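You operate a simulated robot arm through the tools that you are given. There is no shell and no other tool. Be economical: measure what you need, move in short steps, check, and stop when the job is done.

Carry out the task below with a simulated two-armed robot. There is one attempt and no reset: what you move stays moved.

## Task
Take the small tea towel from the mending bench and hang it over the handle of the fifth tool drawer from the top.

The check looks at the end state, three seconds after you hand in, the way a careful person would. Anything else that was tipped, shoved, dropped, spilled or broken makes it a failure. Flat cloth is picked up by pressing the open fingertips on it (5 to 10 N) and closing them slowly along it; thin cloth reads only 2 to 8 mm in the jaws.

## Robot
Two 7-joint arms with two-finger parallel grippers on one trunk, on a base that drives. Base frame: it is fixed to the floor where the robot stands at the start and does not move with it; the origin is under the middle of the robot, x ahead of it, y to its left, z up; the surface under the hand at the start is at about z = 90. Readings come in cm, degrees, newtons and seconds.
The left shoulder is at the start at [7, 16.3, 109.5], the right one opposite. With the tool pointing down near the work surface each hand reaches from about 38 to 88 cm from the robot's upright axis, wherever it stands, measured 20 degrees to its own side. Places, roughly: small tea towel [50, -10, 90]. Payload 3.43 kg a hand.
The tool frame of a hand sits at the grasp point between the pads (the TCP): z along the fingers, y along the line on which they close. The tips reach 3.4 cm beyond it. The gripper opens to 12.8 cm. The fingers are 2.4 cm wide and 1.2 cm thick; the gripper's body (4.8 by 13 cm) begins 9.6 cm behind the TCP.
Orientation is that of the tool frame in the base frame, as a unit quaternion [w, x, y, z]. With the fingers straight down and closing along the base's y, the tool's x points along the base's -x, its y along +y and its z along -z.

## Interface
- The arms move only by the tool drive_tool. It takes "left_steps", "right_steps" or both (then of equal length, played together; a hand with none holds still); each is a list that holds one entry, the list of rows, each a list of 7 numbers: the turn, a rotation vector about the base's x, y, z in units of 60 degrees (1.0 is 60 degrees), then the shift along the base's x, y, z in units of 150 mm (1.0 is 150 mm), then the gripper command, from -1 (shut) to 1 (fully open), values between in proportion. In form: [[[ax, ay, az, tx, ty, tz, claw], ...]]. A call has 1 to 20 rows; each row is the pose to reach, as a shift and turn from the pose commanded when the call began. A call with a number of a shift or a turn outside -1 to 1 is refused whole. Each row takes 0.2 s and may step no farther than 5 cm and 8.6 degrees from the row before; otherwise, or with a gripper value out of range, the whole call is refused. Where a pose cannot be reached the arm comes as near as it can. A force on the tool above 40 N (or 10 N above the force at the start of the call, whichever is more), or a blocked arm, ends the call early, and 0.2 s more pass. The fingers move at their own pace (about 15.3 cm/s each) and stop on an object; they squeeze with about 25 N. The grip force told is the motor's: it shows also when the fingers shut on nothing. Time passes only in rows, and 0.2 s behind the last, so rows that repeat a pose let the fingers close. The reply holds the time, the measured pose of the TCP, the force on the tool along the base axes, the opening and the grip force, in the units named above and with some noise, with the torque about the TCP (base axes, N m) and any sound that the robot's microphone picked up.
- Cameras (640 x 400 px; columns grow to the right, rows downward): "scene" is now at [14.42, -0.63, 133.21]; the picture's right is [-0.16, -0.99, 0.00], its down [-0.53, 0.09, -0.84] and it looks along [0.83, -0.14, -0.54] (base axes); focal length 266 px, centre (320, 200). "left" rides on the left gripper at [7.6, 1.1, -16] in its tool frame; the picture's right is [-0.15, 0.99, 0.00], its down [-0.88, -0.13, -0.46] and it looks along [-0.45, -0.07, 0.89] (tool axes); focal length 234 px, centre (320, 200). "right" rides on the right gripper at [7.6, -1.1, -16] in its tool frame; the picture's right is [0.15, 0.99, 0.00], its down [-0.88, 0.13, -0.46] and it looks along [-0.45, 0.07, 0.89] (tool axes); focal length 234 px, centre (320, 200). There is no depth. A picture from a camera that has moved, and an enlarged one, comes with that camera's place and axes in the base frame and with its lens. The place of the scene camera against the robot may be out by one fixed shift of up to 1.8 cm in any direction.
- snapshot(camera): a new picture of that camera. The clock stands still meanwhile.
- lift_body(by): slides the trunk up (or, below 0, down) by that many cm; the arms and the scene camera ride with it, the base frame stays. It gives what a move gives, with no picture.
- drive_base(legs): drives the robot by 1 to 6 legs, each [ahead, left, turn to the left] in cm, cm and degrees, along the robot's own axes; the way and the turn of a leg run together, so that a leg with both is an arc; at most 150 cm and 180 degrees a leg. The arms and the cameras ride along, it lands a little off, and it stops where it bumps. It gives what a move gives.
- turn_head(pan, tilt): turns the head with the scene camera to pan (to the left, within 86 degrees either way) and tilt (down, from -29 to 69), counted from straight ahead of the robot. It gives what a move gives.
- zoom(camera, box): a new picture of the part [left, top, right, bottom] of that camera's present view, enlarged. The clock stands still meanwhile.
- job_done(): hands the job in; it is judged then, once.

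Work in short steps. Places have to be worked out from the pictures, the camera data and where the tool is seen: move nearer, look again, correct. Check each grasp and each placing, and mend what went wrong. You have 120 turns and 88 pictures in all, those below and enlarged ones among them. Open the grippers and draw the arms clear of the work before you hand the job in, unless the task says otherwise; then end with one line.

The tools are called as name(argument=value, ...) on one line, values as JSON. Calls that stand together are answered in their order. drive_tool: Moves the arms, as the interface text tells. Its arguments: {"type":"object","properties":{"left_steps":{"type":"array","items":{"type":"array","items":{"type":"array","items":{"type":"number"}}}},"right_steps":{"type":"array","items":{"type":"array","items":{"type":"array","items":{"type":"number"}}}}},"required":[]} The other tools are called the same way: lift_body (by) slides the trunk up or down; drive_base (legs) drives the base; turn_head (pan, tilt) turns the head that bears the scene camera; snapshot (camera) takes a picture; zoom (camera, box) takes an enlarged picture of a part of a camera's view; job_done () hands the job in.

At the start:

```text
clock: 0.0
left_tcp_pos: [62.1, 10.17, 110.4]
left_orientation: [0.0, 0.0, 1.0, 0.001]
left_wrist_force: [-0.3, 0.7, -0.8]
left_wrist_torque: [-0.02, 0.02, 0.0]
left_grip_width: 12.79
left_grasp_force: 0.1
right_tcp_pos: [56.4, -44.79, 112.54]
right_orientation: [0.0, 0.001, 1.0, 0.001]
right_wrist_force: [0.8, -1.0, 0.2]
right_wrist_torque: [-0.02, 0.02, 0.0]
right_grip_width: 12.8
right_grasp_force: 0.1
trunk travel left (down, up): [-57.5, 36.5]
robot x, y, heading: [-0.18, 0.06, 0.1]
head pan, tilt: [-9.3, 32.8]
```

scene: 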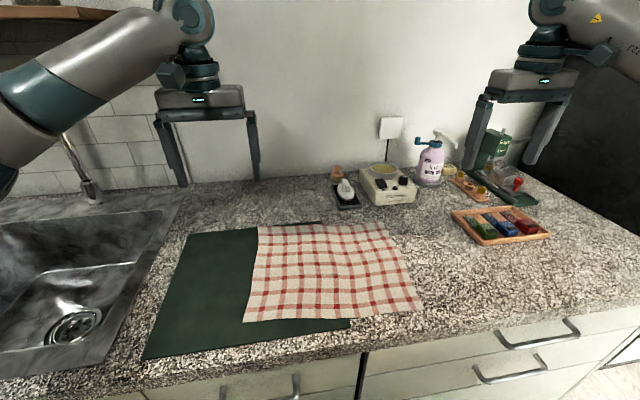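
right: 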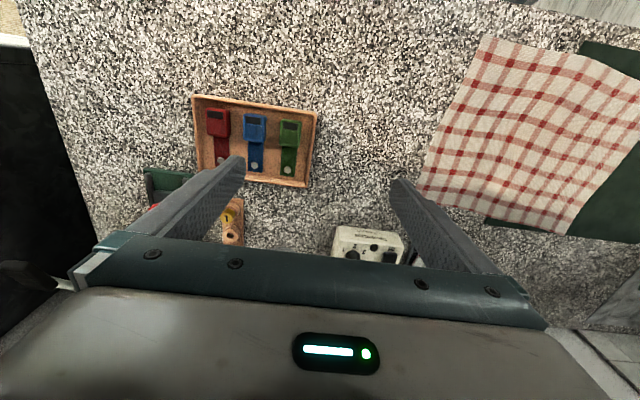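
left: 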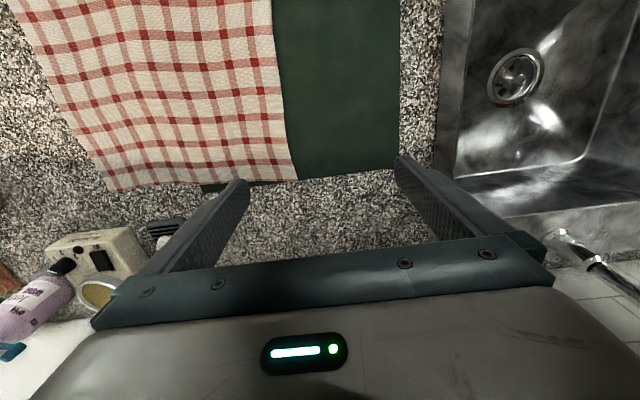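

I'll look at the drawer front first; handles show at the lower right, at about y = -40.

turn_head(pan=-40, tilt=60)

snapshot(camera="scene")

```text
clock: 1.0
left_tcp_pos: [62.23, 10.21, 110.37]
left_orientation: [0.0, 0.0, 1.0, 0.001]
left_wrist_force: [-0.2, -0.2, 0.6]
left_wrist_torque: [0.0, 0.02, 0.01]
left_grip_width: 12.8
left_grasp_force: 0.0
right_tcp_pos: [56.23, -44.72, 112.61]
right_orientation: [0.0, 0.0, 1.0, 0.0]
right_wrist_force: [-0.3, -0.3, -0.1]
right_wrist_torque: [0.0, 0.02, 0.04]
right_grip_width: 12.81
right_grasp_force: 0.0
trunk travel left (down, up): [-57.5, 36.5]
robot x, y, heading: [0.62, 0.11, -0.1]
head pan, tilt: [-40.0, 60.0]
```

```text
84 pictures are left
camera scene: at [10.73, -3.46, 129.44], right [-0.64, -0.77, 0.0], down [-0.66, 0.56, -0.5], along [0.38, -0.32, -0.87], focal length 266 px, centre (320, 200)
```

scene: 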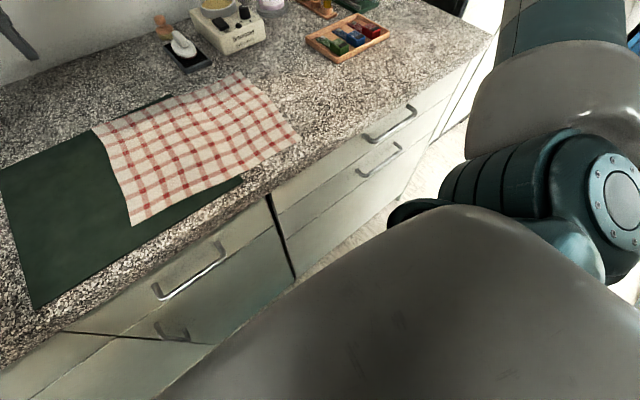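

I need to see the whole front, so I back off and look at the drawer columns.

drive_base(legs=[[-75, 0, 0]])

turn_head(pan=-15, tilt=40)

snapshot(camera="scene")

```text
clock: 5.0
left_tcp_pos: [-12.26, 10.72, 110.27]
left_orientation: [-0.001, -0.005, 1.0, 0.001]
left_wrist_force: [-0.7, 0.4, -0.4]
left_wrist_torque: [-0.01, 0.02, -0.02]
left_grip_width: 12.82
left_grasp_force: 0.0
right_tcp_pos: [-17.57, -44.47, 112.54]
right_orientation: [-0.001, -0.004, 1.0, -0.002]
right_wrist_force: [0.3, -0.6, 0.4]
right_wrist_torque: [-0.01, 0.02, -0.01]
right_grip_width: 12.79
right_grasp_force: 0.1
trunk travel left (down, up): [-57.5, 36.5]
robot x, y, heading: [-74.81, -0.31, 0.6]
head pan, tilt: [-40.0, 60.0]
```

```text
clock: 5.9
left_tcp_pos: [-14.87, 10.74, 111.38]
left_orientation: [0.012, -0.006, 1.0, 0.002]
left_wrist_force: [-0.2, 0.7, -0.4]
left_wrist_torque: [0.0, 0.03, 0.01]
left_grip_width: 12.77
left_grasp_force: 0.1
right_tcp_pos: [-20.34, -44.62, 113.53]
right_orientation: [0.012, -0.004, 1.0, -0.002]
right_wrist_force: [0.9, -0.4, 0.3]
right_wrist_torque: [0.0, 0.0, 0.0]
right_grip_width: 12.81
right_grasp_force: 0.2
trunk travel left (down, up): [-57.5, 36.5]
robot x, y, heading: [-74.7, -0.27, 0.2]
head pan, tilt: [-15.0, 40.0]
```

```text
83 pictures are left
camera scene: at [-57.54, -1.43, 132.14], right [-0.25, -0.97, 0.01], down [-0.64, 0.16, -0.75], along [0.72, -0.19, -0.66], focal length 266 px, centre (320, 200)
```

scene: 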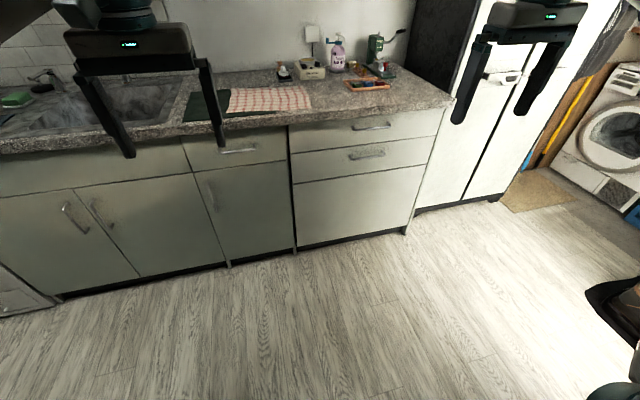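

These columns have no five drawers; a tool cabinet must be elsewhere. I look around.

turn_head(pan=-75, tilt=25)

snapshot(camera="scene")

turn_head(pan=70, tilt=25)

snapshot(camera="scene")

```text
clock: 7.2
left_tcp_pos: [-14.9, 10.71, 111.39]
left_orientation: [0.012, -0.005, 1.0, 0.002]
left_wrist_force: [0.2, 0.7, 0.9]
left_wrist_torque: [0.01, 0.0, 0.02]
left_grip_width: 12.79
left_grasp_force: 0.1
right_tcp_pos: [-20.32, -44.53, 113.59]
right_orientation: [0.011, -0.005, 1.0, -0.002]
right_wrist_force: [-0.1, 0.4, -0.3]
right_wrist_torque: [-0.01, 0.0, 0.0]
right_grip_width: 12.81
right_grasp_force: 0.1
trunk travel left (down, up): [-57.5, 36.5]
robot x, y, heading: [-74.45, -0.31, 0.7]
head pan, tilt: [-75.0, 25.0]
```

```text
82 pictures are left
camera scene: at [-63.27, -8.19, 134.62], right [-0.96, -0.27, 0.02], down [-0.14, 0.41, -0.9], along [0.23, -0.87, -0.43], focal length 266 px, centre (320, 200)
```

scene: 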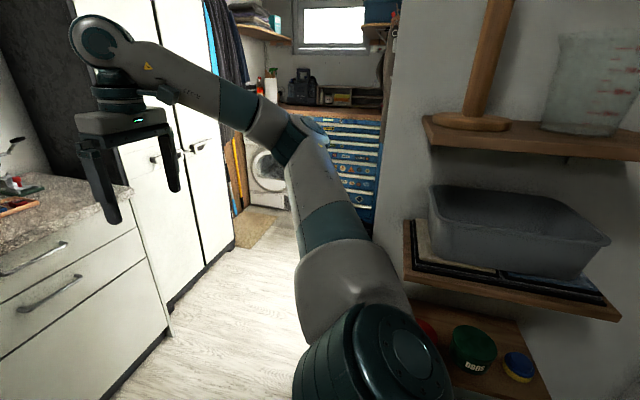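

```text
clock: 9.5
left_tcp_pos: [-14.89, 10.79, 111.43]
left_orientation: [0.01, -0.005, 1.0, 0.002]
left_wrist_force: [0.2, -0.1, -0.6]
left_wrist_torque: [-0.01, 0.02, -0.02]
left_grip_width: 12.83
left_grasp_force: 0.0
right_tcp_pos: [-20.23, -44.57, 113.66]
right_orientation: [0.011, -0.004, 1.0, -0.002]
right_wrist_force: [0.1, 0.4, -0.8]
right_wrist_torque: [-0.01, 0.04, 0.01]
right_grip_width: 12.78
right_grasp_force: 0.1
trunk travel left (down, up): [-57.5, 36.5]
robot x, y, heading: [-74.86, -0.16, 0.5]
head pan, tilt: [70.0, 25.0]
```

```text
81 pictures are left
camera scene: at [-62.65, 9.38, 134.6], right [0.94, -0.33, -0.02], down [-0.16, -0.4, -0.9], along [0.29, 0.85, -0.43], focal length 266 px, centre (320, 200)
```

scene: 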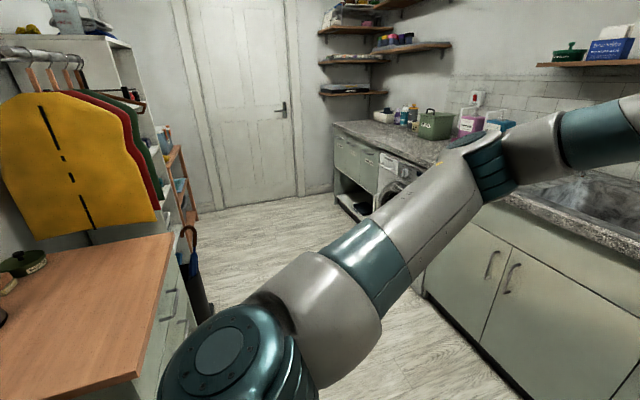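

A blue tool chest stands in the far room to the right. I zoom on it.

turn_head(pan=-75, tilt=25)

zoom(camera="scene", box=[230, 70, 430, 240])

```text
clock: 11.8
left_tcp_pos: [-14.75, 10.73, 111.37]
left_orientation: [0.011, -0.005, 1.0, 0.001]
left_wrist_force: [0.5, 0.2, -0.1]
left_wrist_torque: [0.01, 0.04, -0.04]
left_grip_width: 12.8
left_grasp_force: 0.0
right_tcp_pos: [-20.29, -44.47, 113.63]
right_orientation: [0.012, -0.005, 1.0, -0.002]
right_wrist_force: [0.6, -0.6, -0.3]
right_wrist_torque: [0.0, 0.01, 0.0]
right_grip_width: 12.8
right_grasp_force: 0.1
trunk travel left (down, up): [-57.5, 36.5]
robot x, y, heading: [-74.78, -0.48, 0.3]
head pan, tilt: [-75.0, 25.0]
```

```text
2.35 times, centred on (330, 155) of scene
camera zoom: at [-63.26, -8.17, 134.62], right [-0.96, -0.27, 0.02], down [-0.14, 0.41, -0.9], along [0.23, -0.87, -0.43], focal length 626 px, centre (296, 306)
```

zoom: 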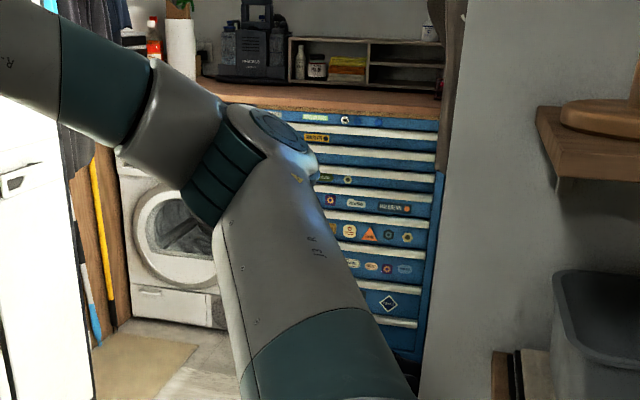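

The blue chest with long bar handles is the target. I return to the bench to take the towel with both hands at its near edge, so that it hangs as a sheet.

drive_base(legs=[[74.5, 0, 0]])

turn_head(pan=-9, tilt=48)

snapshot(camera="scene")

```text
clock: 15.8
left_tcp_pos: [59.3, 12.62, 111.45]
left_orientation: [0.012, -0.013, 1.0, 0.001]
left_wrist_force: [0.0, -0.5, -0.2]
left_wrist_torque: [0.0, 0.01, -0.01]
left_grip_width: 12.82
left_grasp_force: 0.1
right_tcp_pos: [54.82, -42.5, 113.52]
right_orientation: [0.011, -0.012, 1.0, -0.002]
right_wrist_force: [1.0, 0.0, -0.1]
right_wrist_torque: [0.03, -0.01, 0.0]
right_grip_width: 12.79
right_grasp_force: 0.1
trunk travel left (down, up): [-57.5, 36.5]
robot x, y, heading: [0.05, 1.12, 1.3]
head pan, tilt: [-75.0, 25.0]
```

```text
clock: 17.2
left_tcp_pos: [59.25, 12.53, 111.46]
left_orientation: [0.011, -0.013, 1.0, 0.001]
left_wrist_force: [0.9, 0.0, -0.2]
left_wrist_torque: [0.0, 0.02, 0.03]
left_grip_width: 12.81
left_grasp_force: 0.1
right_tcp_pos: [54.73, -42.61, 113.7]
right_orientation: [0.011, -0.012, 1.0, -0.001]
right_wrist_force: [0.2, -0.4, 0.1]
right_wrist_torque: [0.05, -0.01, 0.0]
right_grip_width: 12.79
right_grasp_force: 0.1
trunk travel left (down, up): [-57.5, 36.5]
robot x, y, heading: [-0.29, 0.97, 1.5]
head pan, tilt: [-9.0, 48.0]
```

```text
79 pictures are left
camera scene: at [13.38, 0.85, 130.97], right [-0.13, -0.99, 0.0], down [-0.74, 0.1, -0.67], along [0.66, -0.09, -0.74], focal length 266 px, centre (320, 200)
```

scene: 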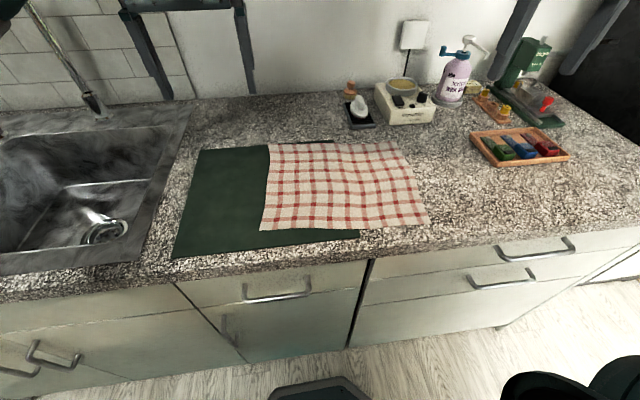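

Towel corners judged: near-left (43.8, 8), near-right (41, -24), far edge x ≈ 69. I bring both hands over the near corners while turning them so that they close along x.

drive_tool(left_steps=[[[0, 0, -0.125, -0.1, -0.06, 0, 1], [0, 0, -0.25, -0.2, -0.12, 0, 1], [0, 0, -0.375, -0.3, -0.18, 0, 1], [0, 0, -0.5, -0.4, -0.24, 0, 1], [0, 0, -0.625, -0.5, -0.3, 0, 1], [0, 0, -0.75, -0.6, -0.36, 0, 1], [0, 0, -0.875, -0.7, -0.42, 0, 1], [0, 0, -1, -0.8, -0.47, 0, 1]]], right_steps=[[[0, 0, 0.125, -0.1, 0.1, 0, 1], [0, 0, 0.25, -0.2, 0.2, 0, 1], [0, 0, 0.375, -0.3, 0.3, 0, 1], [0, 0, 0.5, -0.35, 0.4, 0, 1], [0, 0, 0.625, -0.4, 0.5, 0, 1], [0, 0, 0.75, -0.5, 0.6, 0, 1], [0, 0, 0.875, -0.6, 0.7, 0, 1], [0, 0, 1, -0.66, 0.8, 0, 1]]])

drive_tool(left_steps=[[[0, 0, -0.125, 0, 0, 0, 1], [0, 0, -0.25, 0, 0, 0, 1], [0, 0, -0.375, 0, 0, 0, 1], [0, 0, -0.5, 0, 0, 0, 1], [0, 0, -0.5, 0, 0, 0, 1]]], right_steps=[[[0, 0, 0.125, 0, 0.15, 0, 1], [0, 0, 0.25, 0, 0.3, 0, 1], [0, 0, 0.375, 0, 0.5, 0, 1], [0, 0, 0.5, 0, 0.6, 0, 1], [0, 0, 0.5, 0, 0.6, 0, 1]]])

snapshot(camera="left")

snapshot(camera="right")

```text
clock: 19.0
left_tcp_pos: [47.24, 5.67, 111.49]
left_orientation: [0.011, 0.49, 0.872, -0.005]
left_wrist_force: [-0.3, -0.5, 0.8]
left_wrist_torque: [0.0, 0.02, -0.02]
left_grip_width: 12.8
left_grasp_force: 0.0
right_tcp_pos: [44.75, -30.14, 113.49]
right_orientation: [0.012, -0.51, 0.86, 0.005]
right_wrist_force: [0.4, -0.1, -0.4]
right_wrist_torque: [0.03, 0.03, 0.01]
right_grip_width: 12.8
right_grasp_force: 0.0
right hand out of reach, approached as far as the arm can: row 8
trunk travel left (down, up): [-57.5, 36.5]
robot x, y, heading: [0.01, 0.78, 1.5]
head pan, tilt: [-9.0, 48.0]
```

```text
clock: 20.2
left_tcp_pos: [47.35, 5.56, 111.46]
left_orientation: [0.009, 0.699, 0.715, -0.007]
left_wrist_force: [-0.7, -0.6, -0.2]
left_wrist_torque: [0.02, 0.01, 0.04]
left_grip_width: 12.8
left_grasp_force: 0.0
right_tcp_pos: [39.61, -17.57, 111.94]
right_orientation: [-0.009, 0.715, -0.699, -0.008]
right_wrist_force: [0.1, -0.3, 0.3]
right_wrist_torque: [0.05, -0.01, -0.02]
right_grip_width: 12.81
right_grasp_force: 0.0
right hand out of reach, approached as far as the arm can: row 1, 2, 3, 4, 5
trunk travel left (down, up): [-57.5, 36.5]
robot x, y, heading: [-0.24, 0.82, 1.4]
head pan, tilt: [-9.0, 48.0]
```

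```text
78 pictures are left
camera left: at [48.24, 13.43, 127.35], right [0.99, -0.12, 0.0], down [-0.11, -0.87, 0.48], along [-0.05, -0.47, -0.88], focal length 234 px, centre (320, 200)
```

left: 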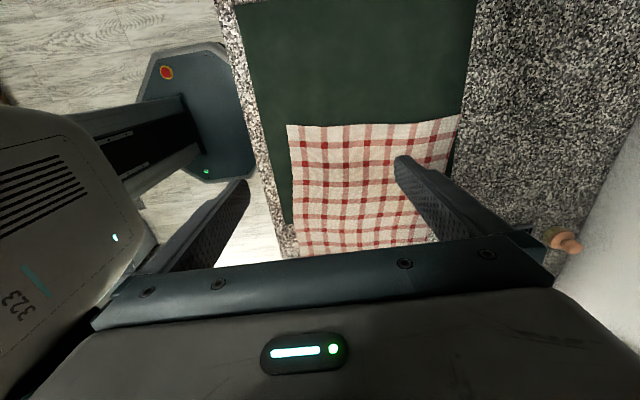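

```text
77 pictures are left
camera right: at [40.93, -25.59, 127.79], right [-0.99, -0.17, -0.01], down [-0.15, 0.87, 0.48], along [-0.08, 0.47, -0.88], focal length 234 px, centre (320, 200)
```

right: 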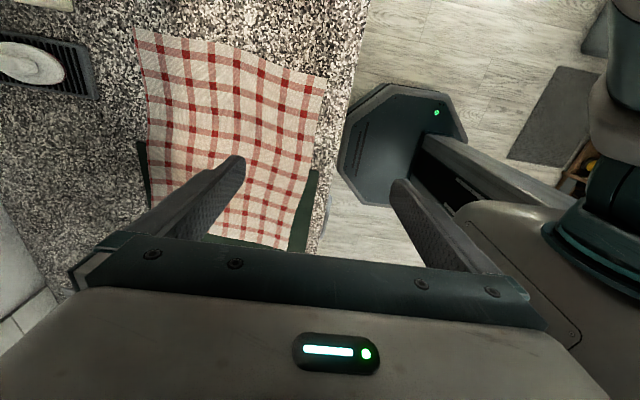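

The near edge is too close for the right arm in this pose, so I back the base 13 cm and then set the hands above the pinch points.

drive_base(legs=[[-13, 0, 0]])

```text
clock: 21.5
left_tcp_pos: [34.27, 5.28, 111.49]
left_orientation: [0.009, 0.698, 0.716, -0.007]
left_wrist_force: [0.2, 0.4, -0.3]
left_wrist_torque: [0.01, 0.0, -0.01]
left_grip_width: 12.8
left_grasp_force: 0.1
right_tcp_pos: [26.72, -17.86, 111.92]
right_orientation: [-0.009, 0.715, -0.699, -0.008]
right_wrist_force: [0.4, -1.1, 0.1]
right_wrist_torque: [-0.02, -0.01, 0.01]
right_grip_width: 12.82
right_grasp_force: 0.1
trunk travel left (down, up): [-57.5, 36.5]
robot x, y, heading: [-13.05, 0.9, 1.3]
head pan, tilt: [-9.0, 48.0]
```

Now shift both hands forward over the pinch points and partially close to about 5 cm.

drive_tool(left_steps=[[[0, 0, 0, 0.25, 0, -0.1, -0.22], [0, 0, 0, 0.5, -0.05, -0.2, -0.22], [0, 0, 0, 0.7, -0.06, -0.3, -0.22], [0, 0, 0, 0.85, -0.06, -0.4, -0.22], [0, 0, 0, 0.85, -0.06, -0.4, -0.22]]], right_steps=[[[0, 0, 0, 0.25, 0, -0.1, -0.22], [0, 0, 0, 0.5, 0, -0.2, -0.22], [0, 0, 0, 0.7, 0, -0.3, -0.22], [0, 0, 0, 0.85, 0, -0.4, -0.22], [0, 0, 0, 0.85, 0, -0.4, -0.22]]])

snapshot(camera="scene")

```text
clock: 22.7
left_tcp_pos: [46.85, 4.41, 105.44]
left_orientation: [0.01, 0.698, 0.716, -0.008]
left_wrist_force: [-0.3, -0.2, -0.5]
left_wrist_torque: [0.02, -0.01, 0.02]
left_grip_width: 4.99
left_grasp_force: 0.0
right_tcp_pos: [30.72, -13.28, 105.66]
right_orientation: [-0.009, 0.715, -0.699, -0.007]
right_wrist_force: [-0.6, -0.5, 0.2]
right_wrist_torque: [0.0, 0.01, -0.01]
right_grip_width: 4.96
right_grasp_force: 0.0
right hand out of reach, approached as far as the arm can: row 1, 2, 3, 4, 5
trunk travel left (down, up): [-57.5, 36.5]
robot x, y, heading: [-12.73, 0.88, 1.4]
head pan, tilt: [-9.0, 48.0]
```

```text
76 pictures are left
camera scene: at [0.3, 0.55, 130.98], right [-0.13, -0.99, 0.0], down [-0.74, 0.1, -0.67], along [0.66, -0.09, -0.74], focal length 266 px, centre (320, 200)
```

scene: 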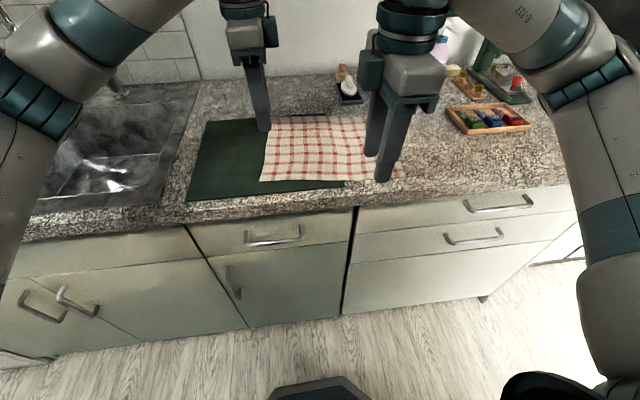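

The right arm is stuck at a joint limit in this turn; I turn that hand back 60° and see if it reaches.

drive_tool(right_steps=[[[0, 0, -0.125, 0, 0, 0.2, -0.22], [0, 0, -0.25, 0, 0, 0.2, -0.22], [0, 0, -0.375, 0, 0, 0.2, -0.22], [0, 0, -0.5, 0, 0, 0.2, -0.22], [0, 0, -0.625, 0, 0, 0.2, -0.22], [0, 0, -0.75, 0, 0, 0.2, -0.22], [0, 0, -0.875, 0, 0, 0.2, -0.22], [0, 0, -1, 0, 0, 0.2, -0.22], [0, 0, -1, 0, 0, 0.2, -0.22]]])

```text
clock: 24.7
left_tcp_pos: [46.88, 4.34, 105.48]
left_orientation: [0.009, 0.698, 0.716, -0.008]
left_wrist_force: [-0.4, 0.4, 0.9]
left_wrist_torque: [0.02, 0.0, 0.03]
left_grip_width: 5.01
left_grasp_force: 0.1
right_tcp_pos: [30.45, -13.13, 108.54]
right_orientation: [0.011, -0.269, 0.963, 0.002]
right_wrist_force: [0.2, 0.7, 0.1]
right_wrist_torque: [0.04, -0.01, -0.02]
right_grip_width: 5.01
right_grasp_force: 0.0
trunk travel left (down, up): [-57.5, 36.5]
robot x, y, heading: [-13.01, 0.98, 1.2]
head pan, tilt: [-9.0, 48.0]
```

Now it follows; move the right hand over its corner at this turn.

drive_tool(right_steps=[[[0, 0, 0, 0.2, -0.12, 0, -0.22], [0, 0, 0, 0.4, -0.24, 0, -0.22], [0, 0, 0, 0.6, -0.36, 0, -0.22], [0, 0, 0, 0.8, -0.48, 0, -0.22], [0, 0, 0, 0.95, -0.6, 0, -0.22], [0, 0, 0, 0.95, -0.6, 0, -0.22]]])

```text
clock: 26.1
left_tcp_pos: [46.98, 4.4, 105.36]
left_orientation: [0.009, 0.698, 0.716, -0.008]
left_wrist_force: [0.1, 0.9, 0.3]
left_wrist_torque: [-0.03, 0.01, -0.01]
left_grip_width: 5.0
left_grasp_force: 0.0
right_tcp_pos: [44.7, -22.32, 108.56]
right_orientation: [0.011, -0.27, 0.963, 0.002]
right_wrist_force: [-0.7, 1.0, -0.1]
right_wrist_torque: [-0.03, -0.01, 0.01]
right_grip_width: 4.98
right_grasp_force: 0.0
trunk travel left (down, up): [-57.5, 36.5]
robot x, y, heading: [-12.63, 0.91, 1.3]
head pan, tilt: [-9.0, 48.0]
```

Reached. Now turn it +60° in place.

drive_tool(right_steps=[[[0, 0, 0.125, 0, 0, 0, -0.22], [0, 0, 0.25, 0, 0, 0, -0.22], [0, 0, 0.375, 0, 0, 0, -0.22], [0, 0, 0.5, 0, 0, 0, -0.22], [0, 0, 0.625, 0, 0, 0, -0.22], [0, 0, 0.75, 0, 0, 0, -0.22], [0, 0, 0.875, 0, 0, 0, -0.22], [0, 0, 0.95, 0, 0, 0, -0.22]]])

```text
clock: 27.9
left_tcp_pos: [46.99, 4.31, 105.41]
left_orientation: [0.009, 0.698, 0.716, -0.007]
left_wrist_force: [0.1, 0.2, 0.1]
left_wrist_torque: [0.02, -0.02, 0.0]
left_grip_width: 4.99
left_grasp_force: 0.1
right_tcp_pos: [32.05, -13.94, 106.57]
right_orientation: [0.01, -0.692, 0.721, 0.007]
right_wrist_force: [0.0, 0.1, -0.4]
right_wrist_torque: [-0.01, -0.04, 0.0]
right_grip_width: 4.98
right_grasp_force: 0.1
right hand out of reach, approached as far as the arm can: row 4, 5, 6, 7, 8
trunk travel left (down, up): [-57.5, 36.5]
robot x, y, heading: [-13.14, 0.86, 1.3]
head pan, tilt: [-9.0, 48.0]
```

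The right wrist limits at about +50°; I turn it the other way instead (to -90°), returning over the corner.

drive_tool(right_steps=[[[0, 0, -0.125, 0, 0, 0.1, -0.22], [0, 0, -0.25, 0, 0, 0.13, -0.22], [0, 0, -0.375, 0.1, -0.06, 0.13, -0.22], [0, 0, -0.5, 0.3, -0.16, 0.13, -0.22], [0, 0, -0.625, 0.5, -0.28, 0.13, -0.22], [0, 0, -0.75, 0.65, -0.4, 0.13, -0.22], [0, 0, -0.875, 0.8, -0.5, 0.13, -0.22], [0, 0, -1, 0.85, -0.56, 0.13, -0.22]]])

drive_tool(right_steps=[[[0, 0, -0.125, 0, 0, 0, -0.22], [0, 0, -0.25, 0, 0, 0, -0.22], [0, 0, -0.375, 0, 0, 0, -0.22], [0, 0, -0.5, 0, 0, 0, -0.22], [0, 0, -0.625, 0, 0, 0, -0.22], [0, 0, -0.75, 0, 0, 0, -0.22], [0, 0, -0.875, 0, 0, 0, -0.22], [0, 0, -1, 0, 0, 0, -0.22]]])

drive_tool(right_steps=[[[0, 0, -0.125, 0, 0, 0, -0.22], [0, 0, -0.25, 0, 0, 0, -0.22], [0, 0, -0.375, 0, 0, 0, -0.22], [0, 0, -0.5, 0, 0, 0, -0.22], [0, 0, -0.625, 0, 0, 0, -0.22], [0, 0, -0.75, 0, 0, 0, -0.22], [0, 0, -0.875, 0, 0, 0, -0.22], [0, 0, -1, 0, 0, 0, -0.22]]])

```text
clock: 29.7
left_tcp_pos: [46.92, 4.29, 105.37]
left_orientation: [0.009, 0.698, 0.716, -0.008]
left_wrist_force: [0.1, -0.3, 0.3]
left_wrist_torque: [-0.02, 0.02, 0.0]
left_grip_width: 5.01
left_grasp_force: 0.1
right_tcp_pos: [44.78, -22.5, 108.7]
right_orientation: [0.013, -0.244, 0.97, 0.001]
right_wrist_force: [-0.2, 0.2, 0.4]
right_wrist_torque: [0.02, 0.02, 0.0]
right_grip_width: 4.99
right_grasp_force: 0.0
trunk travel left (down, up): [-57.5, 36.5]
robot x, y, heading: [-13.12, 0.44, 1.2]
head pan, tilt: [-9.0, 48.0]
```

```text
clock: 31.5
left_tcp_pos: [46.92, 4.39, 105.44]
left_orientation: [0.009, 0.697, 0.717, -0.007]
left_wrist_force: [0.4, -0.4, 0.8]
left_wrist_torque: [0.0, -0.01, 0.03]
left_grip_width: 5.01
left_grasp_force: 0.0
right_tcp_pos: [44.64, -22.41, 108.6]
right_orientation: [0.011, 0.275, 0.961, -0.004]
right_wrist_force: [-0.8, 0.1, 0.6]
right_wrist_torque: [0.01, 0.02, 0.01]
right_grip_width: 4.96
right_grasp_force: 0.0
trunk travel left (down, up): [-57.5, 36.5]
robot x, y, heading: [-12.95, 0.35, 1.4]
head pan, tilt: [-9.0, 48.0]
```

```text
clock: 33.3
left_tcp_pos: [46.92, 4.32, 105.44]
left_orientation: [0.009, 0.698, 0.716, -0.008]
left_wrist_force: [0.3, 0.5, 0.1]
left_wrist_torque: [0.01, 0.01, -0.03]
left_grip_width: 4.97
left_grasp_force: 0.0
right_tcp_pos: [44.73, -22.44, 108.65]
right_orientation: [0.008, 0.718, 0.696, -0.009]
right_wrist_force: [0.2, 0.2, 0.0]
right_wrist_torque: [0.02, 0.03, -0.01]
right_grip_width: 5.0
right_grasp_force: 0.0
trunk travel left (down, up): [-57.5, 36.5]
robot x, y, heading: [-13.04, 1.14, 1.5]
head pan, tilt: [-9.0, 48.0]
```

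Both hands now close along x. I lower them to just above the cloth and look.

drive_tool(left_steps=[[[0, 0, 0, 0, 0, -0.25, -0.22], [0, 0, 0, 0, 0, -0.45, -0.22], [0, 0, 0, 0, 0, -0.6, -0.22], [0, 0, 0, 0, 0, -0.67, -0.22], [0, 0, 0, 0, 0, -0.67, -0.22]]], right_steps=[[[0, 0, 0, 0, 0, -0.25, -0.22], [0, 0, 0, 0, 0, -0.5, -0.22], [0, 0, 0, 0, 0, -0.75, -0.22], [0, 0, 0, 0, 0, -0.88, -0.22], [0, 0, 0, 0, 0, -0.88, -0.22]]])

snapshot(camera="left")

snapshot(camera="right")

snapshot(camera="scene")

```text
clock: 34.5
left_tcp_pos: [46.99, 4.45, 95.39]
left_orientation: [0.01, 0.698, 0.716, -0.008]
left_wrist_force: [-0.2, -1.0, -0.3]
left_wrist_torque: [-0.01, -0.01, 0.03]
left_grip_width: 5.0
left_grasp_force: 0.0
right_tcp_pos: [44.71, -22.38, 95.42]
right_orientation: [0.008, 0.717, 0.697, -0.009]
right_wrist_force: [-0.9, 0.7, -1.4]
right_wrist_torque: [0.0, 0.0, 0.0]
right_grip_width: 4.98
right_grasp_force: 0.1
trunk travel left (down, up): [-57.5, 36.5]
robot x, y, heading: [-13.23, 0.35, 1.3]
head pan, tilt: [-9.0, 48.0]
```

```text
75 pictures are left
camera left: at [47.9, 12.28, 111.26], right [0.99, -0.12, 0.01], down [-0.11, -0.87, 0.48], along [-0.05, -0.47, -0.88], focal length 234 px, centre (320, 200)
```

left: 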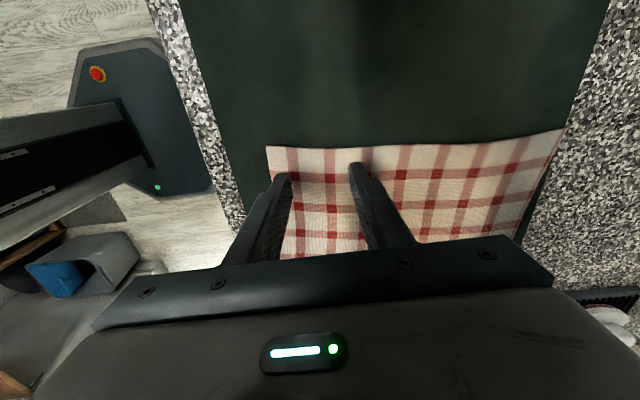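

```text
74 pictures are left
camera right: at [43.86, -14.47, 111.4], right [0.99, 0.12, -0.01], down [0.11, -0.87, 0.48], along [0.05, -0.47, -0.88], focal length 234 px, centre (320, 200)
```

right: 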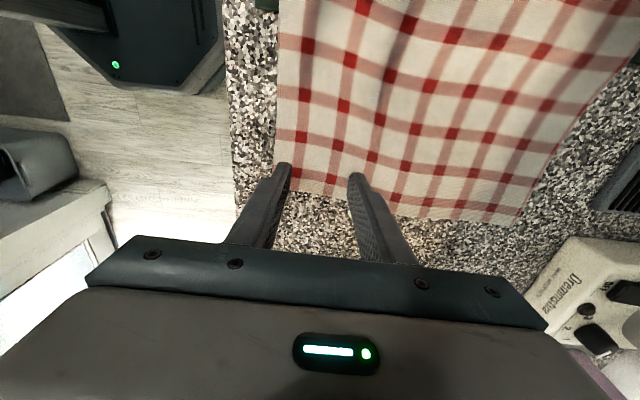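

```text
73 pictures are left
camera scene: at [0.35, 0.55, 130.97], right [-0.13, -0.99, 0.0], down [-0.74, 0.1, -0.67], along [0.66, -0.09, -0.74], focal length 266 px, centre (320, 200)
```

scene: 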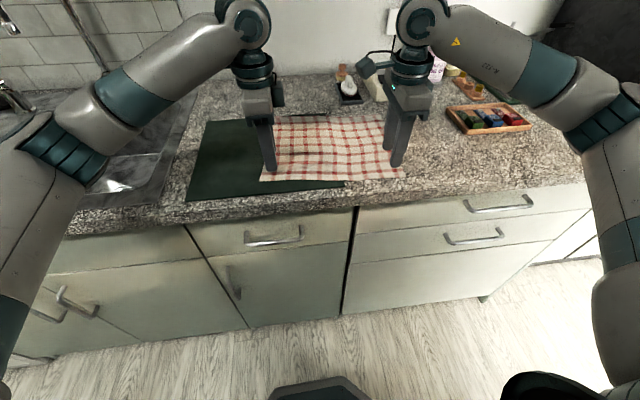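

Fingers are just inside the near edge on both; I nudge +0.7 cm in x and go down to near contact.

drive_tool(left_steps=[[[0, 0, 0, 0.04, 0, -0.03, -0.22], [0, 0, 0, 0.04, 0, -0.06, -0.22], [0, 0, 0, 0.04, 0, -0.09, -0.22], [0, 0, 0, 0.04, 0, -0.11, -0.22], [0, 0, 0, 0.04, 0, -0.11, -0.22]]], right_steps=[[[0, 0, 0, 0.05, 0, -0.03, -0.22], [0, 0, 0, 0.05, 0, -0.06, -0.22], [0, 0, 0, 0.05, 0, -0.09, -0.22], [0, 0, 0, 0.05, 0, -0.11, -0.22], [0, 0, 0, 0.05, 0, -0.11, -0.22]]])

```text
clock: 35.7
left_tcp_pos: [47.68, 4.31, 93.95]
left_orientation: [0.01, 0.698, 0.716, -0.007]
left_wrist_force: [4.0, 2.2, 18.0]
left_wrist_torque: [0.22, 0.25, -0.1]
left_grip_width: 4.96
left_grasp_force: 0.1
right_tcp_pos: [45.35, -22.32, 93.93]
right_orientation: [0.008, 0.718, 0.696, -0.009]
right_wrist_force: [0.5, 0.8, -0.1]
right_wrist_torque: [-0.01, -0.01, 0.06]
right_grip_width: 4.99
right_grasp_force: 0.1
trunk travel left (down, up): [-57.5, 36.5]
robot x, y, heading: [-12.81, 0.56, 1.5]
head pan, tilt: [-9.0, 48.0]
```

Left presses 18 N, right not yet touching. Ease left 0.1 cm and lower right 0.3 cm.

drive_tool(left_steps=[[[0, 0, 0, 0, 0, 0.007, -0.22], [0, 0, 0, 0, 0, 0.007, -0.22]]], right_steps=[[[0, 0, 0, 0, 0, -0.012, -0.22], [0, 0, 0, 0, 0, -0.02, -0.22]]])

```text
clock: 36.3
left_tcp_pos: [47.66, 4.35, 93.96]
left_orientation: [0.009, 0.698, 0.716, -0.008]
left_wrist_force: [5.9, 1.0, 13.9]
left_wrist_torque: [0.18, -0.04, -0.08]
left_grip_width: 4.99
left_grasp_force: 0.1
right_tcp_pos: [45.31, -22.5, 93.54]
right_orientation: [0.006, 0.718, 0.696, -0.009]
right_wrist_force: [-0.3, 0.4, 1.3]
right_wrist_torque: [0.05, 0.01, 0.03]
right_grip_width: 4.99
right_grasp_force: 0.0
trunk travel left (down, up): [-57.5, 36.5]
robot x, y, heading: [-12.93, 0.79, 1.3]
head pan, tilt: [-9.0, 48.0]
```

drive_tool(left_steps=[[[0, 0, 0, 0, 0, 0.007, -0.22], [0, 0, 0, 0, 0, 0.007, -0.22]]], right_steps=[[[0, 0, 0, 0, 0, -0.007, -0.22], [0, 0, 0, 0, 0, -0.012, -0.22]]])

```text
clock: 36.9
left_tcp_pos: [47.59, 4.35, 93.84]
left_orientation: [0.008, 0.698, 0.716, -0.008]
left_wrist_force: [-0.1, -0.3, 0.6]
left_wrist_torque: [-0.02, 0.01, 0.0]
left_grip_width: 5.0
left_grasp_force: 0.0
right_tcp_pos: [45.33, -22.28, 93.67]
right_orientation: [0.008, 0.718, 0.696, -0.007]
right_wrist_force: [3.2, -1.3, 18.6]
right_wrist_torque: [0.11, 0.33, -0.01]
right_grip_width: 4.98
right_grasp_force: 0.1
trunk travel left (down, up): [-57.5, 36.5]
robot x, y, heading: [-13.17, 0.59, 1.2]
head pan, tilt: [-9.0, 48.0]
```

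Fine trim: left down 0.05, right up 0.07 cm, aiming for ~8 N each.

drive_tool(left_steps=[[[0, 0, 0, 0, 0, -0.004, -0.22], [0, 0, 0, 0, 0, -0.004, -0.22]]], right_steps=[[[0, 0, 0, 0, 0, 0.006, -0.22], [0, 0, 0, 0, 0, 0.006, -0.22]]])

```text
clock: 37.5
left_tcp_pos: [47.66, 4.48, 93.99]
left_orientation: [0.01, 0.697, 0.716, -0.008]
left_wrist_force: [-0.3, -0.5, 0.1]
left_wrist_torque: [-0.03, -0.02, -0.02]
left_grip_width: 5.0
left_grasp_force: 0.1
right_tcp_pos: [45.35, -22.26, 93.56]
right_orientation: [0.008, 0.718, 0.696, -0.009]
right_wrist_force: [3.0, -1.1, 19.4]
right_wrist_torque: [0.08, 0.08, -0.05]
right_grip_width: 4.95
right_grasp_force: 0.2
trunk travel left (down, up): [-57.5, 36.5]
robot x, y, heading: [-13.06, 0.82, 1.2]
head pan, tilt: [-9.0, 48.0]
```

drive_tool(left_steps=[[[0, 0, 0, 0, 0, -0.005, -0.22], [0, 0, 0, 0, 0, -0.005, -0.22]]], right_steps=[[[0, 0, 0, 0, 0, 0.006, -0.22], [0, 0, 0, 0, 0, 0.006, -0.22]]])

```text
clock: 38.1
left_tcp_pos: [47.52, 4.49, 93.98]
left_orientation: [0.009, 0.698, 0.716, -0.007]
left_wrist_force: [-1.3, -1.6, 3.3]
left_wrist_torque: [0.01, 0.05, 0.0]
left_grip_width: 5.01
left_grasp_force: 0.0
right_tcp_pos: [45.28, -22.38, 93.63]
right_orientation: [0.008, 0.718, 0.696, -0.009]
right_wrist_force: [2.9, -1.2, 9.7]
right_wrist_torque: [0.08, -0.12, -0.02]
right_grip_width: 5.01
right_grasp_force: 0.5
trunk travel left (down, up): [-57.5, 36.5]
robot x, y, heading: [-12.93, 0.55, 1.5]
head pan, tilt: [-9.0, 48.0]
```

Right 9.7 N good, left 3.3 N: a hair more on the left, then both close slowly.

drive_tool(left_steps=[[[0, 0, 0, 0, 0, -0.004, -0.22], [0, 0, 0, 0, 0, -0.004, -0.28], [0, 0, 0, 0, 0, -0.004, -0.34], [0, 0, 0, 0, 0, -0.004, -0.4], [0, 0, 0, 0, 0, -0.004, -0.46], [0, 0, 0, 0, 0, -0.004, -0.52], [0, 0, 0, 0, 0, -0.004, -0.58], [0, 0, 0, 0, 0, -0.004, -0.64], [0, 0, 0, 0, 0, -0.004, -0.7], [0, 0, 0, 0, 0, -0.004, -0.76], [0, 0, 0, 0, 0, -0.004, -0.82], [0, 0, 0, 0, 0, -0.004, -0.88], [0, 0, 0, 0, 0, -0.004, -0.94], [0, 0, 0, 0, 0, -0.004, -1], [0, 0, 0, 0, 0, -0.004, -1], [0, 0, 0, 0, 0, -0.004, -1]]], right_steps=[[[0, 0, 0, 0, 0, 0, -0.22], [0, 0, 0, 0, 0, 0, -0.28], [0, 0, 0, 0, 0, 0, -0.34], [0, 0, 0, 0, 0, 0, -0.4], [0, 0, 0, 0, 0, 0, -0.46], [0, 0, 0, 0, 0, 0, -0.52], [0, 0, 0, 0, 0, 0, -0.58], [0, 0, 0, 0, 0, 0, -0.64], [0, 0, 0, 0, 0, 0, -0.7], [0, 0, 0, 0, 0, 0, -0.76], [0, 0, 0, 0, 0, 0, -0.82], [0, 0, 0, 0, 0, 0, -0.88], [0, 0, 0, 0, 0, 0, -0.94], [0, 0, 0, 0, 0, 0, -1], [0, 0, 0, 0, 0, 0, -1], [0, 0, 0, 0, 0, 0, -1]]])

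snapshot(camera="left")

snapshot(camera="right")

```text
clock: 41.5
left_tcp_pos: [47.62, 4.52, 93.92]
left_orientation: [0.01, 0.697, 0.717, -0.007]
left_wrist_force: [6.5, -1.3, 21.3]
left_wrist_torque: [0.18, -0.2, -0.05]
left_grip_width: 0.28
left_grasp_force: 25.0
right_tcp_pos: [45.27, -22.34, 93.71]
right_orientation: [0.008, 0.718, 0.696, -0.008]
right_wrist_force: [1.1, 1.1, 1.5]
right_wrist_torque: [0.03, -0.04, 0.02]
right_grip_width: 0.31
right_grasp_force: 25.1
trunk travel left (down, up): [-57.5, 36.5]
robot x, y, heading: [-13.08, 0.77, 1.4]
head pan, tilt: [-9.0, 48.0]
```

```text
72 pictures are left
camera left: at [48.49, 12.36, 109.78], right [0.99, -0.12, 0.01], down [-0.11, -0.87, 0.48], along [-0.05, -0.47, -0.88], focal length 234 px, centre (320, 200)
```

left: 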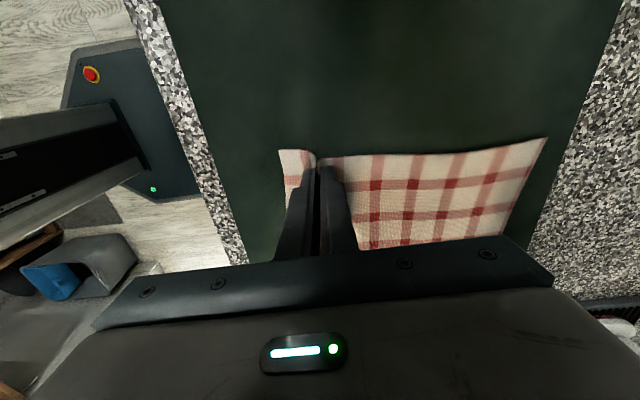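

```text
71 pictures are left
camera right: at [44.41, -14.53, 109.53], right [0.99, 0.12, 0.0], down [0.1, -0.87, 0.48], along [0.05, -0.47, -0.88], focal length 234 px, centre (320, 200)
```

right: 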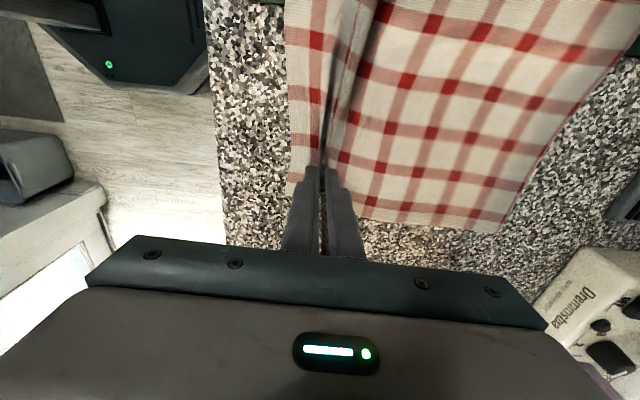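

Both grips hold cloth (0.3 cm). I lift together, moving forward as the sheet peels off.

drive_tool(left_steps=[[[0, 0, 0, 0, 0, 0.12, -1], [0, 0, 0, 0.02, 0, 0.25, -1], [0, 0, 0, 0.06, 0, 0.4, -1], [0, 0, 0, 0.12, 0, 0.55, -1], [0, 0, 0, 0.2, 0, 0.7, -1], [0, 0, 0, 0.3, 0, 0.85, -1], [0, 0, 0, 0.4, 0, 1, -1], [0, 0, 0, 0.4, 0, 1, -1]]], right_steps=[[[0, 0, 0, 0, 0, 0.12, -1], [0, 0, 0, 0.02, 0, 0.25, -1], [0, 0, 0, 0.06, 0, 0.4, -1], [0, 0, 0, 0.12, 0, 0.55, -1], [0, 0, 0, 0.2, 0, 0.7, -1], [0, 0, 0, 0.3, 0, 0.85, -1], [0, 0, 0, 0.4, 0, 1, -1], [0, 0, 0, 0.4, 0, 1, -1]]])

snapshot(camera="scene")

```text
clock: 43.3
left_tcp_pos: [53.62, 4.51, 108.8]
left_orientation: [0.009, 0.698, 0.716, -0.008]
left_wrist_force: [0.5, -1.4, 0.0]
left_wrist_torque: [-0.04, 0.03, 0.03]
left_grip_width: 0.27
left_grasp_force: 25.3
right_tcp_pos: [51.56, -22.51, 108.53]
right_orientation: [0.007, 0.717, 0.697, -0.01]
right_wrist_force: [-0.1, 1.0, 0.3]
right_wrist_torque: [0.05, 0.0, -0.01]
right_grip_width: 0.3
right_grasp_force: 24.9
trunk travel left (down, up): [-57.5, 36.5]
robot x, y, heading: [-13.13, 0.82, 1.5]
head pan, tilt: [-9.0, 48.0]
```

```text
70 pictures are left
camera scene: at [0.43, 0.54, 130.96], right [-0.13, -0.99, 0.0], down [-0.74, 0.1, -0.67], along [0.66, -0.09, -0.74], focal length 266 px, centre (320, 200)
```

scene: 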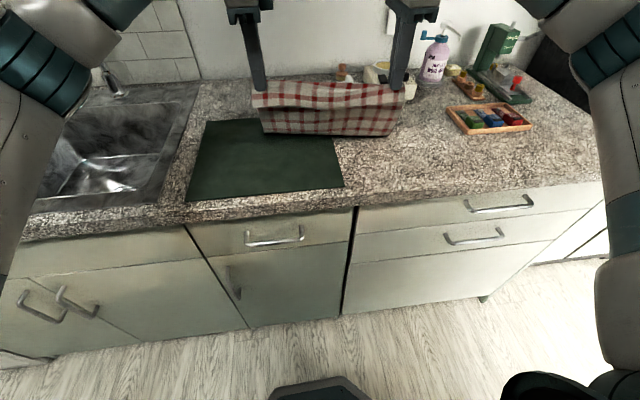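

Sheet is lifting cleanly and the mat stayed. Lift further clear of the bench.

drive_tool(left_steps=[[[0, 0, 0, 0.05, 0, 0.15, -1], [0, 0, 0, 0.1, 0, 0.3, -1], [0, 0, 0, 0.1, 0, 0.5, -1], [0, 0, 0, 0.1, 0, 0.7, -1], [0, 0, 0, 0.1, 0, 0.9, -1], [0, 0, 0, 0.05, 0, 1, -1], [0, 0, 0, 0, 0, 1, -1]]], right_steps=[[[0, 0, 0, 0.05, 0, 0.15, -1], [0, 0, 0, 0.1, 0, 0.3, -1], [0, 0, 0, 0.1, 0, 0.5, -1], [0, 0, 0, 0.1, 0, 0.7, -1], [0, 0, 0, 0.1, 0, 0.9, -1], [0, 0, 0, 0.05, 0, 1, -1], [0, 0, 0, 0, 0, 1, -1]]])

snapshot(camera="scene")

```text
clock: 44.9
left_tcp_pos: [53.76, 4.31, 123.74]
left_orientation: [0.008, 0.698, 0.716, -0.008]
left_wrist_force: [-0.4, 0.4, -0.8]
left_wrist_torque: [-0.03, 0.05, 0.04]
left_grip_width: 0.24
left_grasp_force: 24.9
right_tcp_pos: [51.54, -22.54, 123.46]
right_orientation: [0.007, 0.717, 0.697, -0.011]
right_wrist_force: [-0.1, 0.9, 0.1]
right_wrist_torque: [0.0, 0.02, -0.02]
right_grip_width: 0.31
right_grasp_force: 24.7
trunk travel left (down, up): [-57.5, 36.5]
robot x, y, heading: [-12.94, 0.91, 1.5]
head pan, tilt: [-9.0, 48.0]
```

```text
69 pictures are left
camera scene: at [0.43, 0.55, 130.96], right [-0.13, -0.99, 0.0], down [-0.74, 0.1, -0.67], along [0.66, -0.09, -0.74], focal length 266 px, centre (320, 200)
```

scene: 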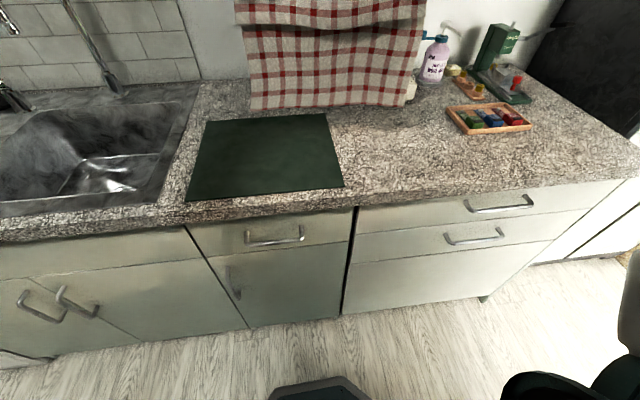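

The towel hangs as a flat sheet. I back clear of the bench and turn right toward the passage, then look.

drive_base(legs=[[-50, 0, 0], [0, 0, -50]])

turn_head(pan=-25, tilt=35)

snapshot(camera="scene")

```text
clock: 47.6
left_tcp_pos: [-3.87, -8.72, 125.67]
left_orientation: [0.006, 0.7, 0.714, 0.017]
left_wrist_force: [-2.4, -3.9, -2.5]
left_wrist_torque: [0.36, -0.22, 0.02]
left_grip_width: 0.24
left_grasp_force: 24.6
right_tcp_pos: [-6.09, -35.69, 124.2]
right_orientation: [0.004, 0.72, 0.693, 0.016]
right_wrist_force: [-1.2, -2.7, -1.5]
right_wrist_torque: [0.31, -0.13, -0.05]
right_grip_width: 0.33
right_grasp_force: 24.9
trunk travel left (down, up): [-57.5, 36.5]
robot x, y, heading: [-67.52, -7.62, 1.0]
head pan, tilt: [-9.0, 48.0]
stopped in leg 1: the robot was blocked; the commanded pose is now the measured one
```

```text
clock: 48.4
left_tcp_pos: [1.74, -4.33, 124.26]
left_orientation: [0.009, 0.719, 0.695, -0.001]
left_wrist_force: [1.4, -1.3, -2.4]
left_wrist_torque: [0.0, 0.23, -0.01]
left_grip_width: 0.25
left_grasp_force: 25.1
right_tcp_pos: [-2.31, -31.33, 123.64]
right_orientation: [0.009, 0.74, 0.673, -0.002]
right_wrist_force: [2.5, 1.6, -0.7]
right_wrist_torque: [-0.06, 0.2, 0.02]
right_grip_width: 0.32
right_grasp_force: 25.0
trunk travel left (down, up): [-57.5, 36.5]
robot x, y, heading: [-64.14, -2.82, -1.8]
head pan, tilt: [-25.0, 35.0]
```

```text
68 pictures are left
camera scene: at [-44.24, -6.05, 132.57], right [-0.45, -0.89, 0.03], down [-0.55, 0.26, -0.79], along [0.7, -0.37, -0.61], focal length 266 px, centre (320, 200)
```

scene: 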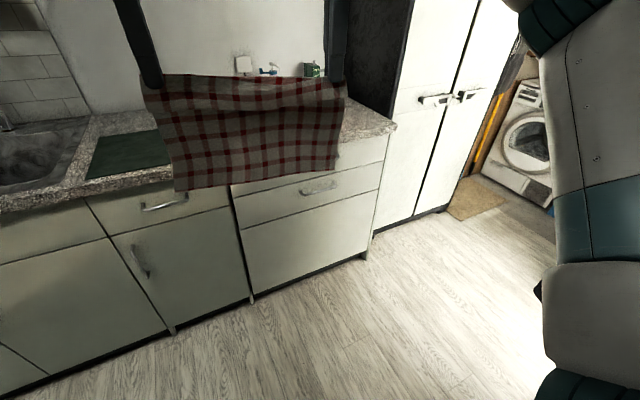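

Something blocked the drive at x ≈ -64, probably an elbow. I look to both sides.

turn_head(pan=-86, tilt=30)

snapshot(camera="scene")

turn_head(pan=86, tilt=30)

snapshot(camera="scene")

```text
clock: 49.7
left_tcp_pos: [5.27, -1.02, 124.31]
left_orientation: [0.01, 0.718, 0.696, -0.004]
left_wrist_force: [1.7, 1.6, -2.2]
left_wrist_torque: [-0.37, 0.35, -0.04]
left_grip_width: 0.22
left_grasp_force: 25.3
right_tcp_pos: [1.11, -28.17, 123.72]
right_orientation: [0.009, 0.739, 0.673, -0.007]
right_wrist_force: [2.5, 3.7, -1.4]
right_wrist_torque: [-0.26, 0.35, -0.01]
right_grip_width: 0.32
right_grasp_force: 24.8
trunk travel left (down, up): [-57.5, 36.5]
robot x, y, heading: [-60.8, -0.61, -2.0]
head pan, tilt: [-85.9, 30.0]
```

```text
67 pictures are left
camera scene: at [-48.59, -7.81, 133.8], right [-1.0, -0.04, 0.05], down [-0.06, 0.49, -0.87], along [0.01, -0.87, -0.49], focal length 266 px, centre (320, 200)
```

scene: 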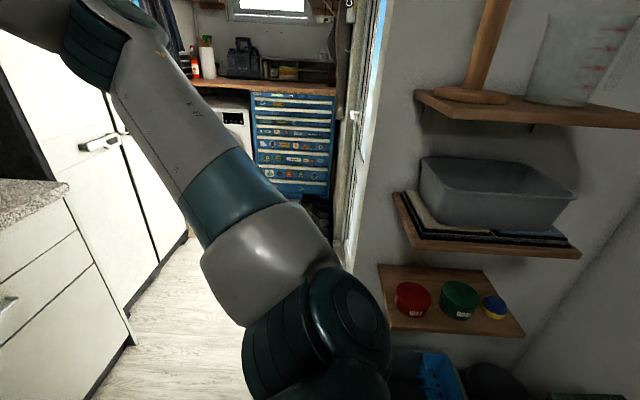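

```text
clock: 52.3
left_tcp_pos: [-1.37, -2.67, 125.68]
left_orientation: [0.019, 0.703, 0.711, 0.002]
left_wrist_force: [1.6, 2.0, -1.1]
left_wrist_torque: [-0.33, 0.16, -0.02]
left_grip_width: 0.23
left_grasp_force: 25.4
right_tcp_pos: [-4.34, -29.9, 125.04]
right_orientation: [0.019, 0.724, 0.69, 0.001]
right_wrist_force: [1.5, 3.0, 0.2]
right_wrist_torque: [-0.21, 0.13, -0.02]
right_grip_width: 0.31
right_grasp_force: 25.4
trunk travel left (down, up): [-57.5, 36.5]
robot x, y, heading: [-65.17, -5.23, 0.4]
head pan, tilt: [85.9, 30.0]
```

```text
66 pictures are left
camera scene: at [-54.9, 6.12, 133.7], right [1.0, -0.07, -0.03], down [-0.06, -0.51, -0.86], along [0.04, 0.86, -0.51], focal length 266 px, centre (320, 200)
```

scene: 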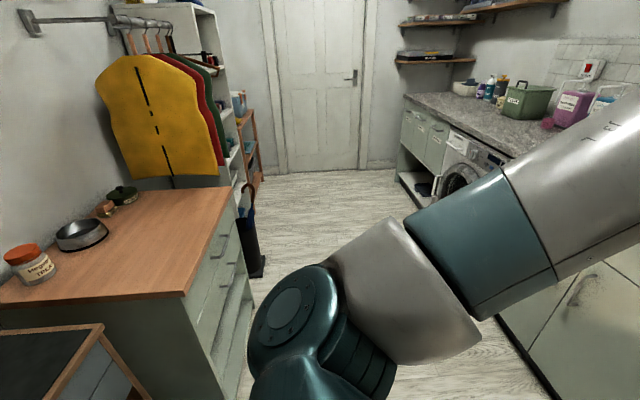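

The base reading is wobbling, so it's pushing on something; I ease ahead a bit and re-read.

drive_base(legs=[[10, 0, 0]])

turn_head(pan=-30, tilt=60)

snapshot(camera="scene")

```text
clock: 53.5
left_tcp_pos: [7.04, -4.23, 126.13]
left_orientation: [0.018, 0.702, 0.712, 0.011]
left_wrist_force: [-0.2, -0.5, -0.5]
left_wrist_torque: [-0.02, 0.0, -0.01]
left_grip_width: 0.24
left_grasp_force: 24.9
right_tcp_pos: [4.48, -31.43, 125.29]
right_orientation: [0.017, 0.722, 0.692, 0.009]
right_wrist_force: [-0.7, 1.9, 1.2]
right_wrist_torque: [0.05, 0.03, 0.02]
right_grip_width: 0.31
right_grasp_force: 25.2
trunk travel left (down, up): [-57.5, 36.5]
robot x, y, heading: [-55.45, -5.86, 0.8]
head pan, tilt: [85.9, 30.0]
```

```text
clock: 55.4
left_tcp_pos: [4.35, -4.22, 127.25]
left_orientation: [0.026, 0.702, 0.711, 0.02]
left_wrist_force: [1.0, -1.8, 0.6]
left_wrist_torque: [-0.05, 0.02, -0.04]
left_grip_width: 0.26
left_grasp_force: 24.5
right_tcp_pos: [1.82, -31.38, 126.29]
right_orientation: [0.025, 0.722, 0.691, 0.017]
right_wrist_force: [0.9, 1.5, 0.6]
right_wrist_torque: [0.07, 0.03, -0.01]
right_grip_width: 0.32
right_grasp_force: 25.3
trunk travel left (down, up): [-57.5, 36.5]
robot x, y, heading: [-55.85, -5.82, 0.7]
head pan, tilt: [-30.0, 60.0]
```

```text
65 pictures are left
camera scene: at [-41.12, -8.0, 129.53], right [-0.49, -0.87, 0.01], down [-0.77, 0.42, -0.48], along [0.42, -0.24, -0.88], focal length 266 px, centre (320, 200)
```

scene: 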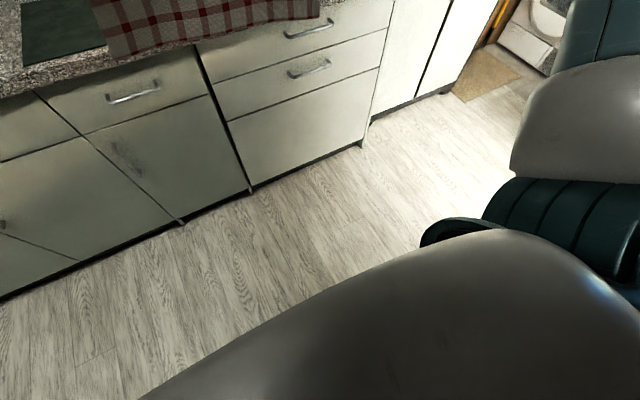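

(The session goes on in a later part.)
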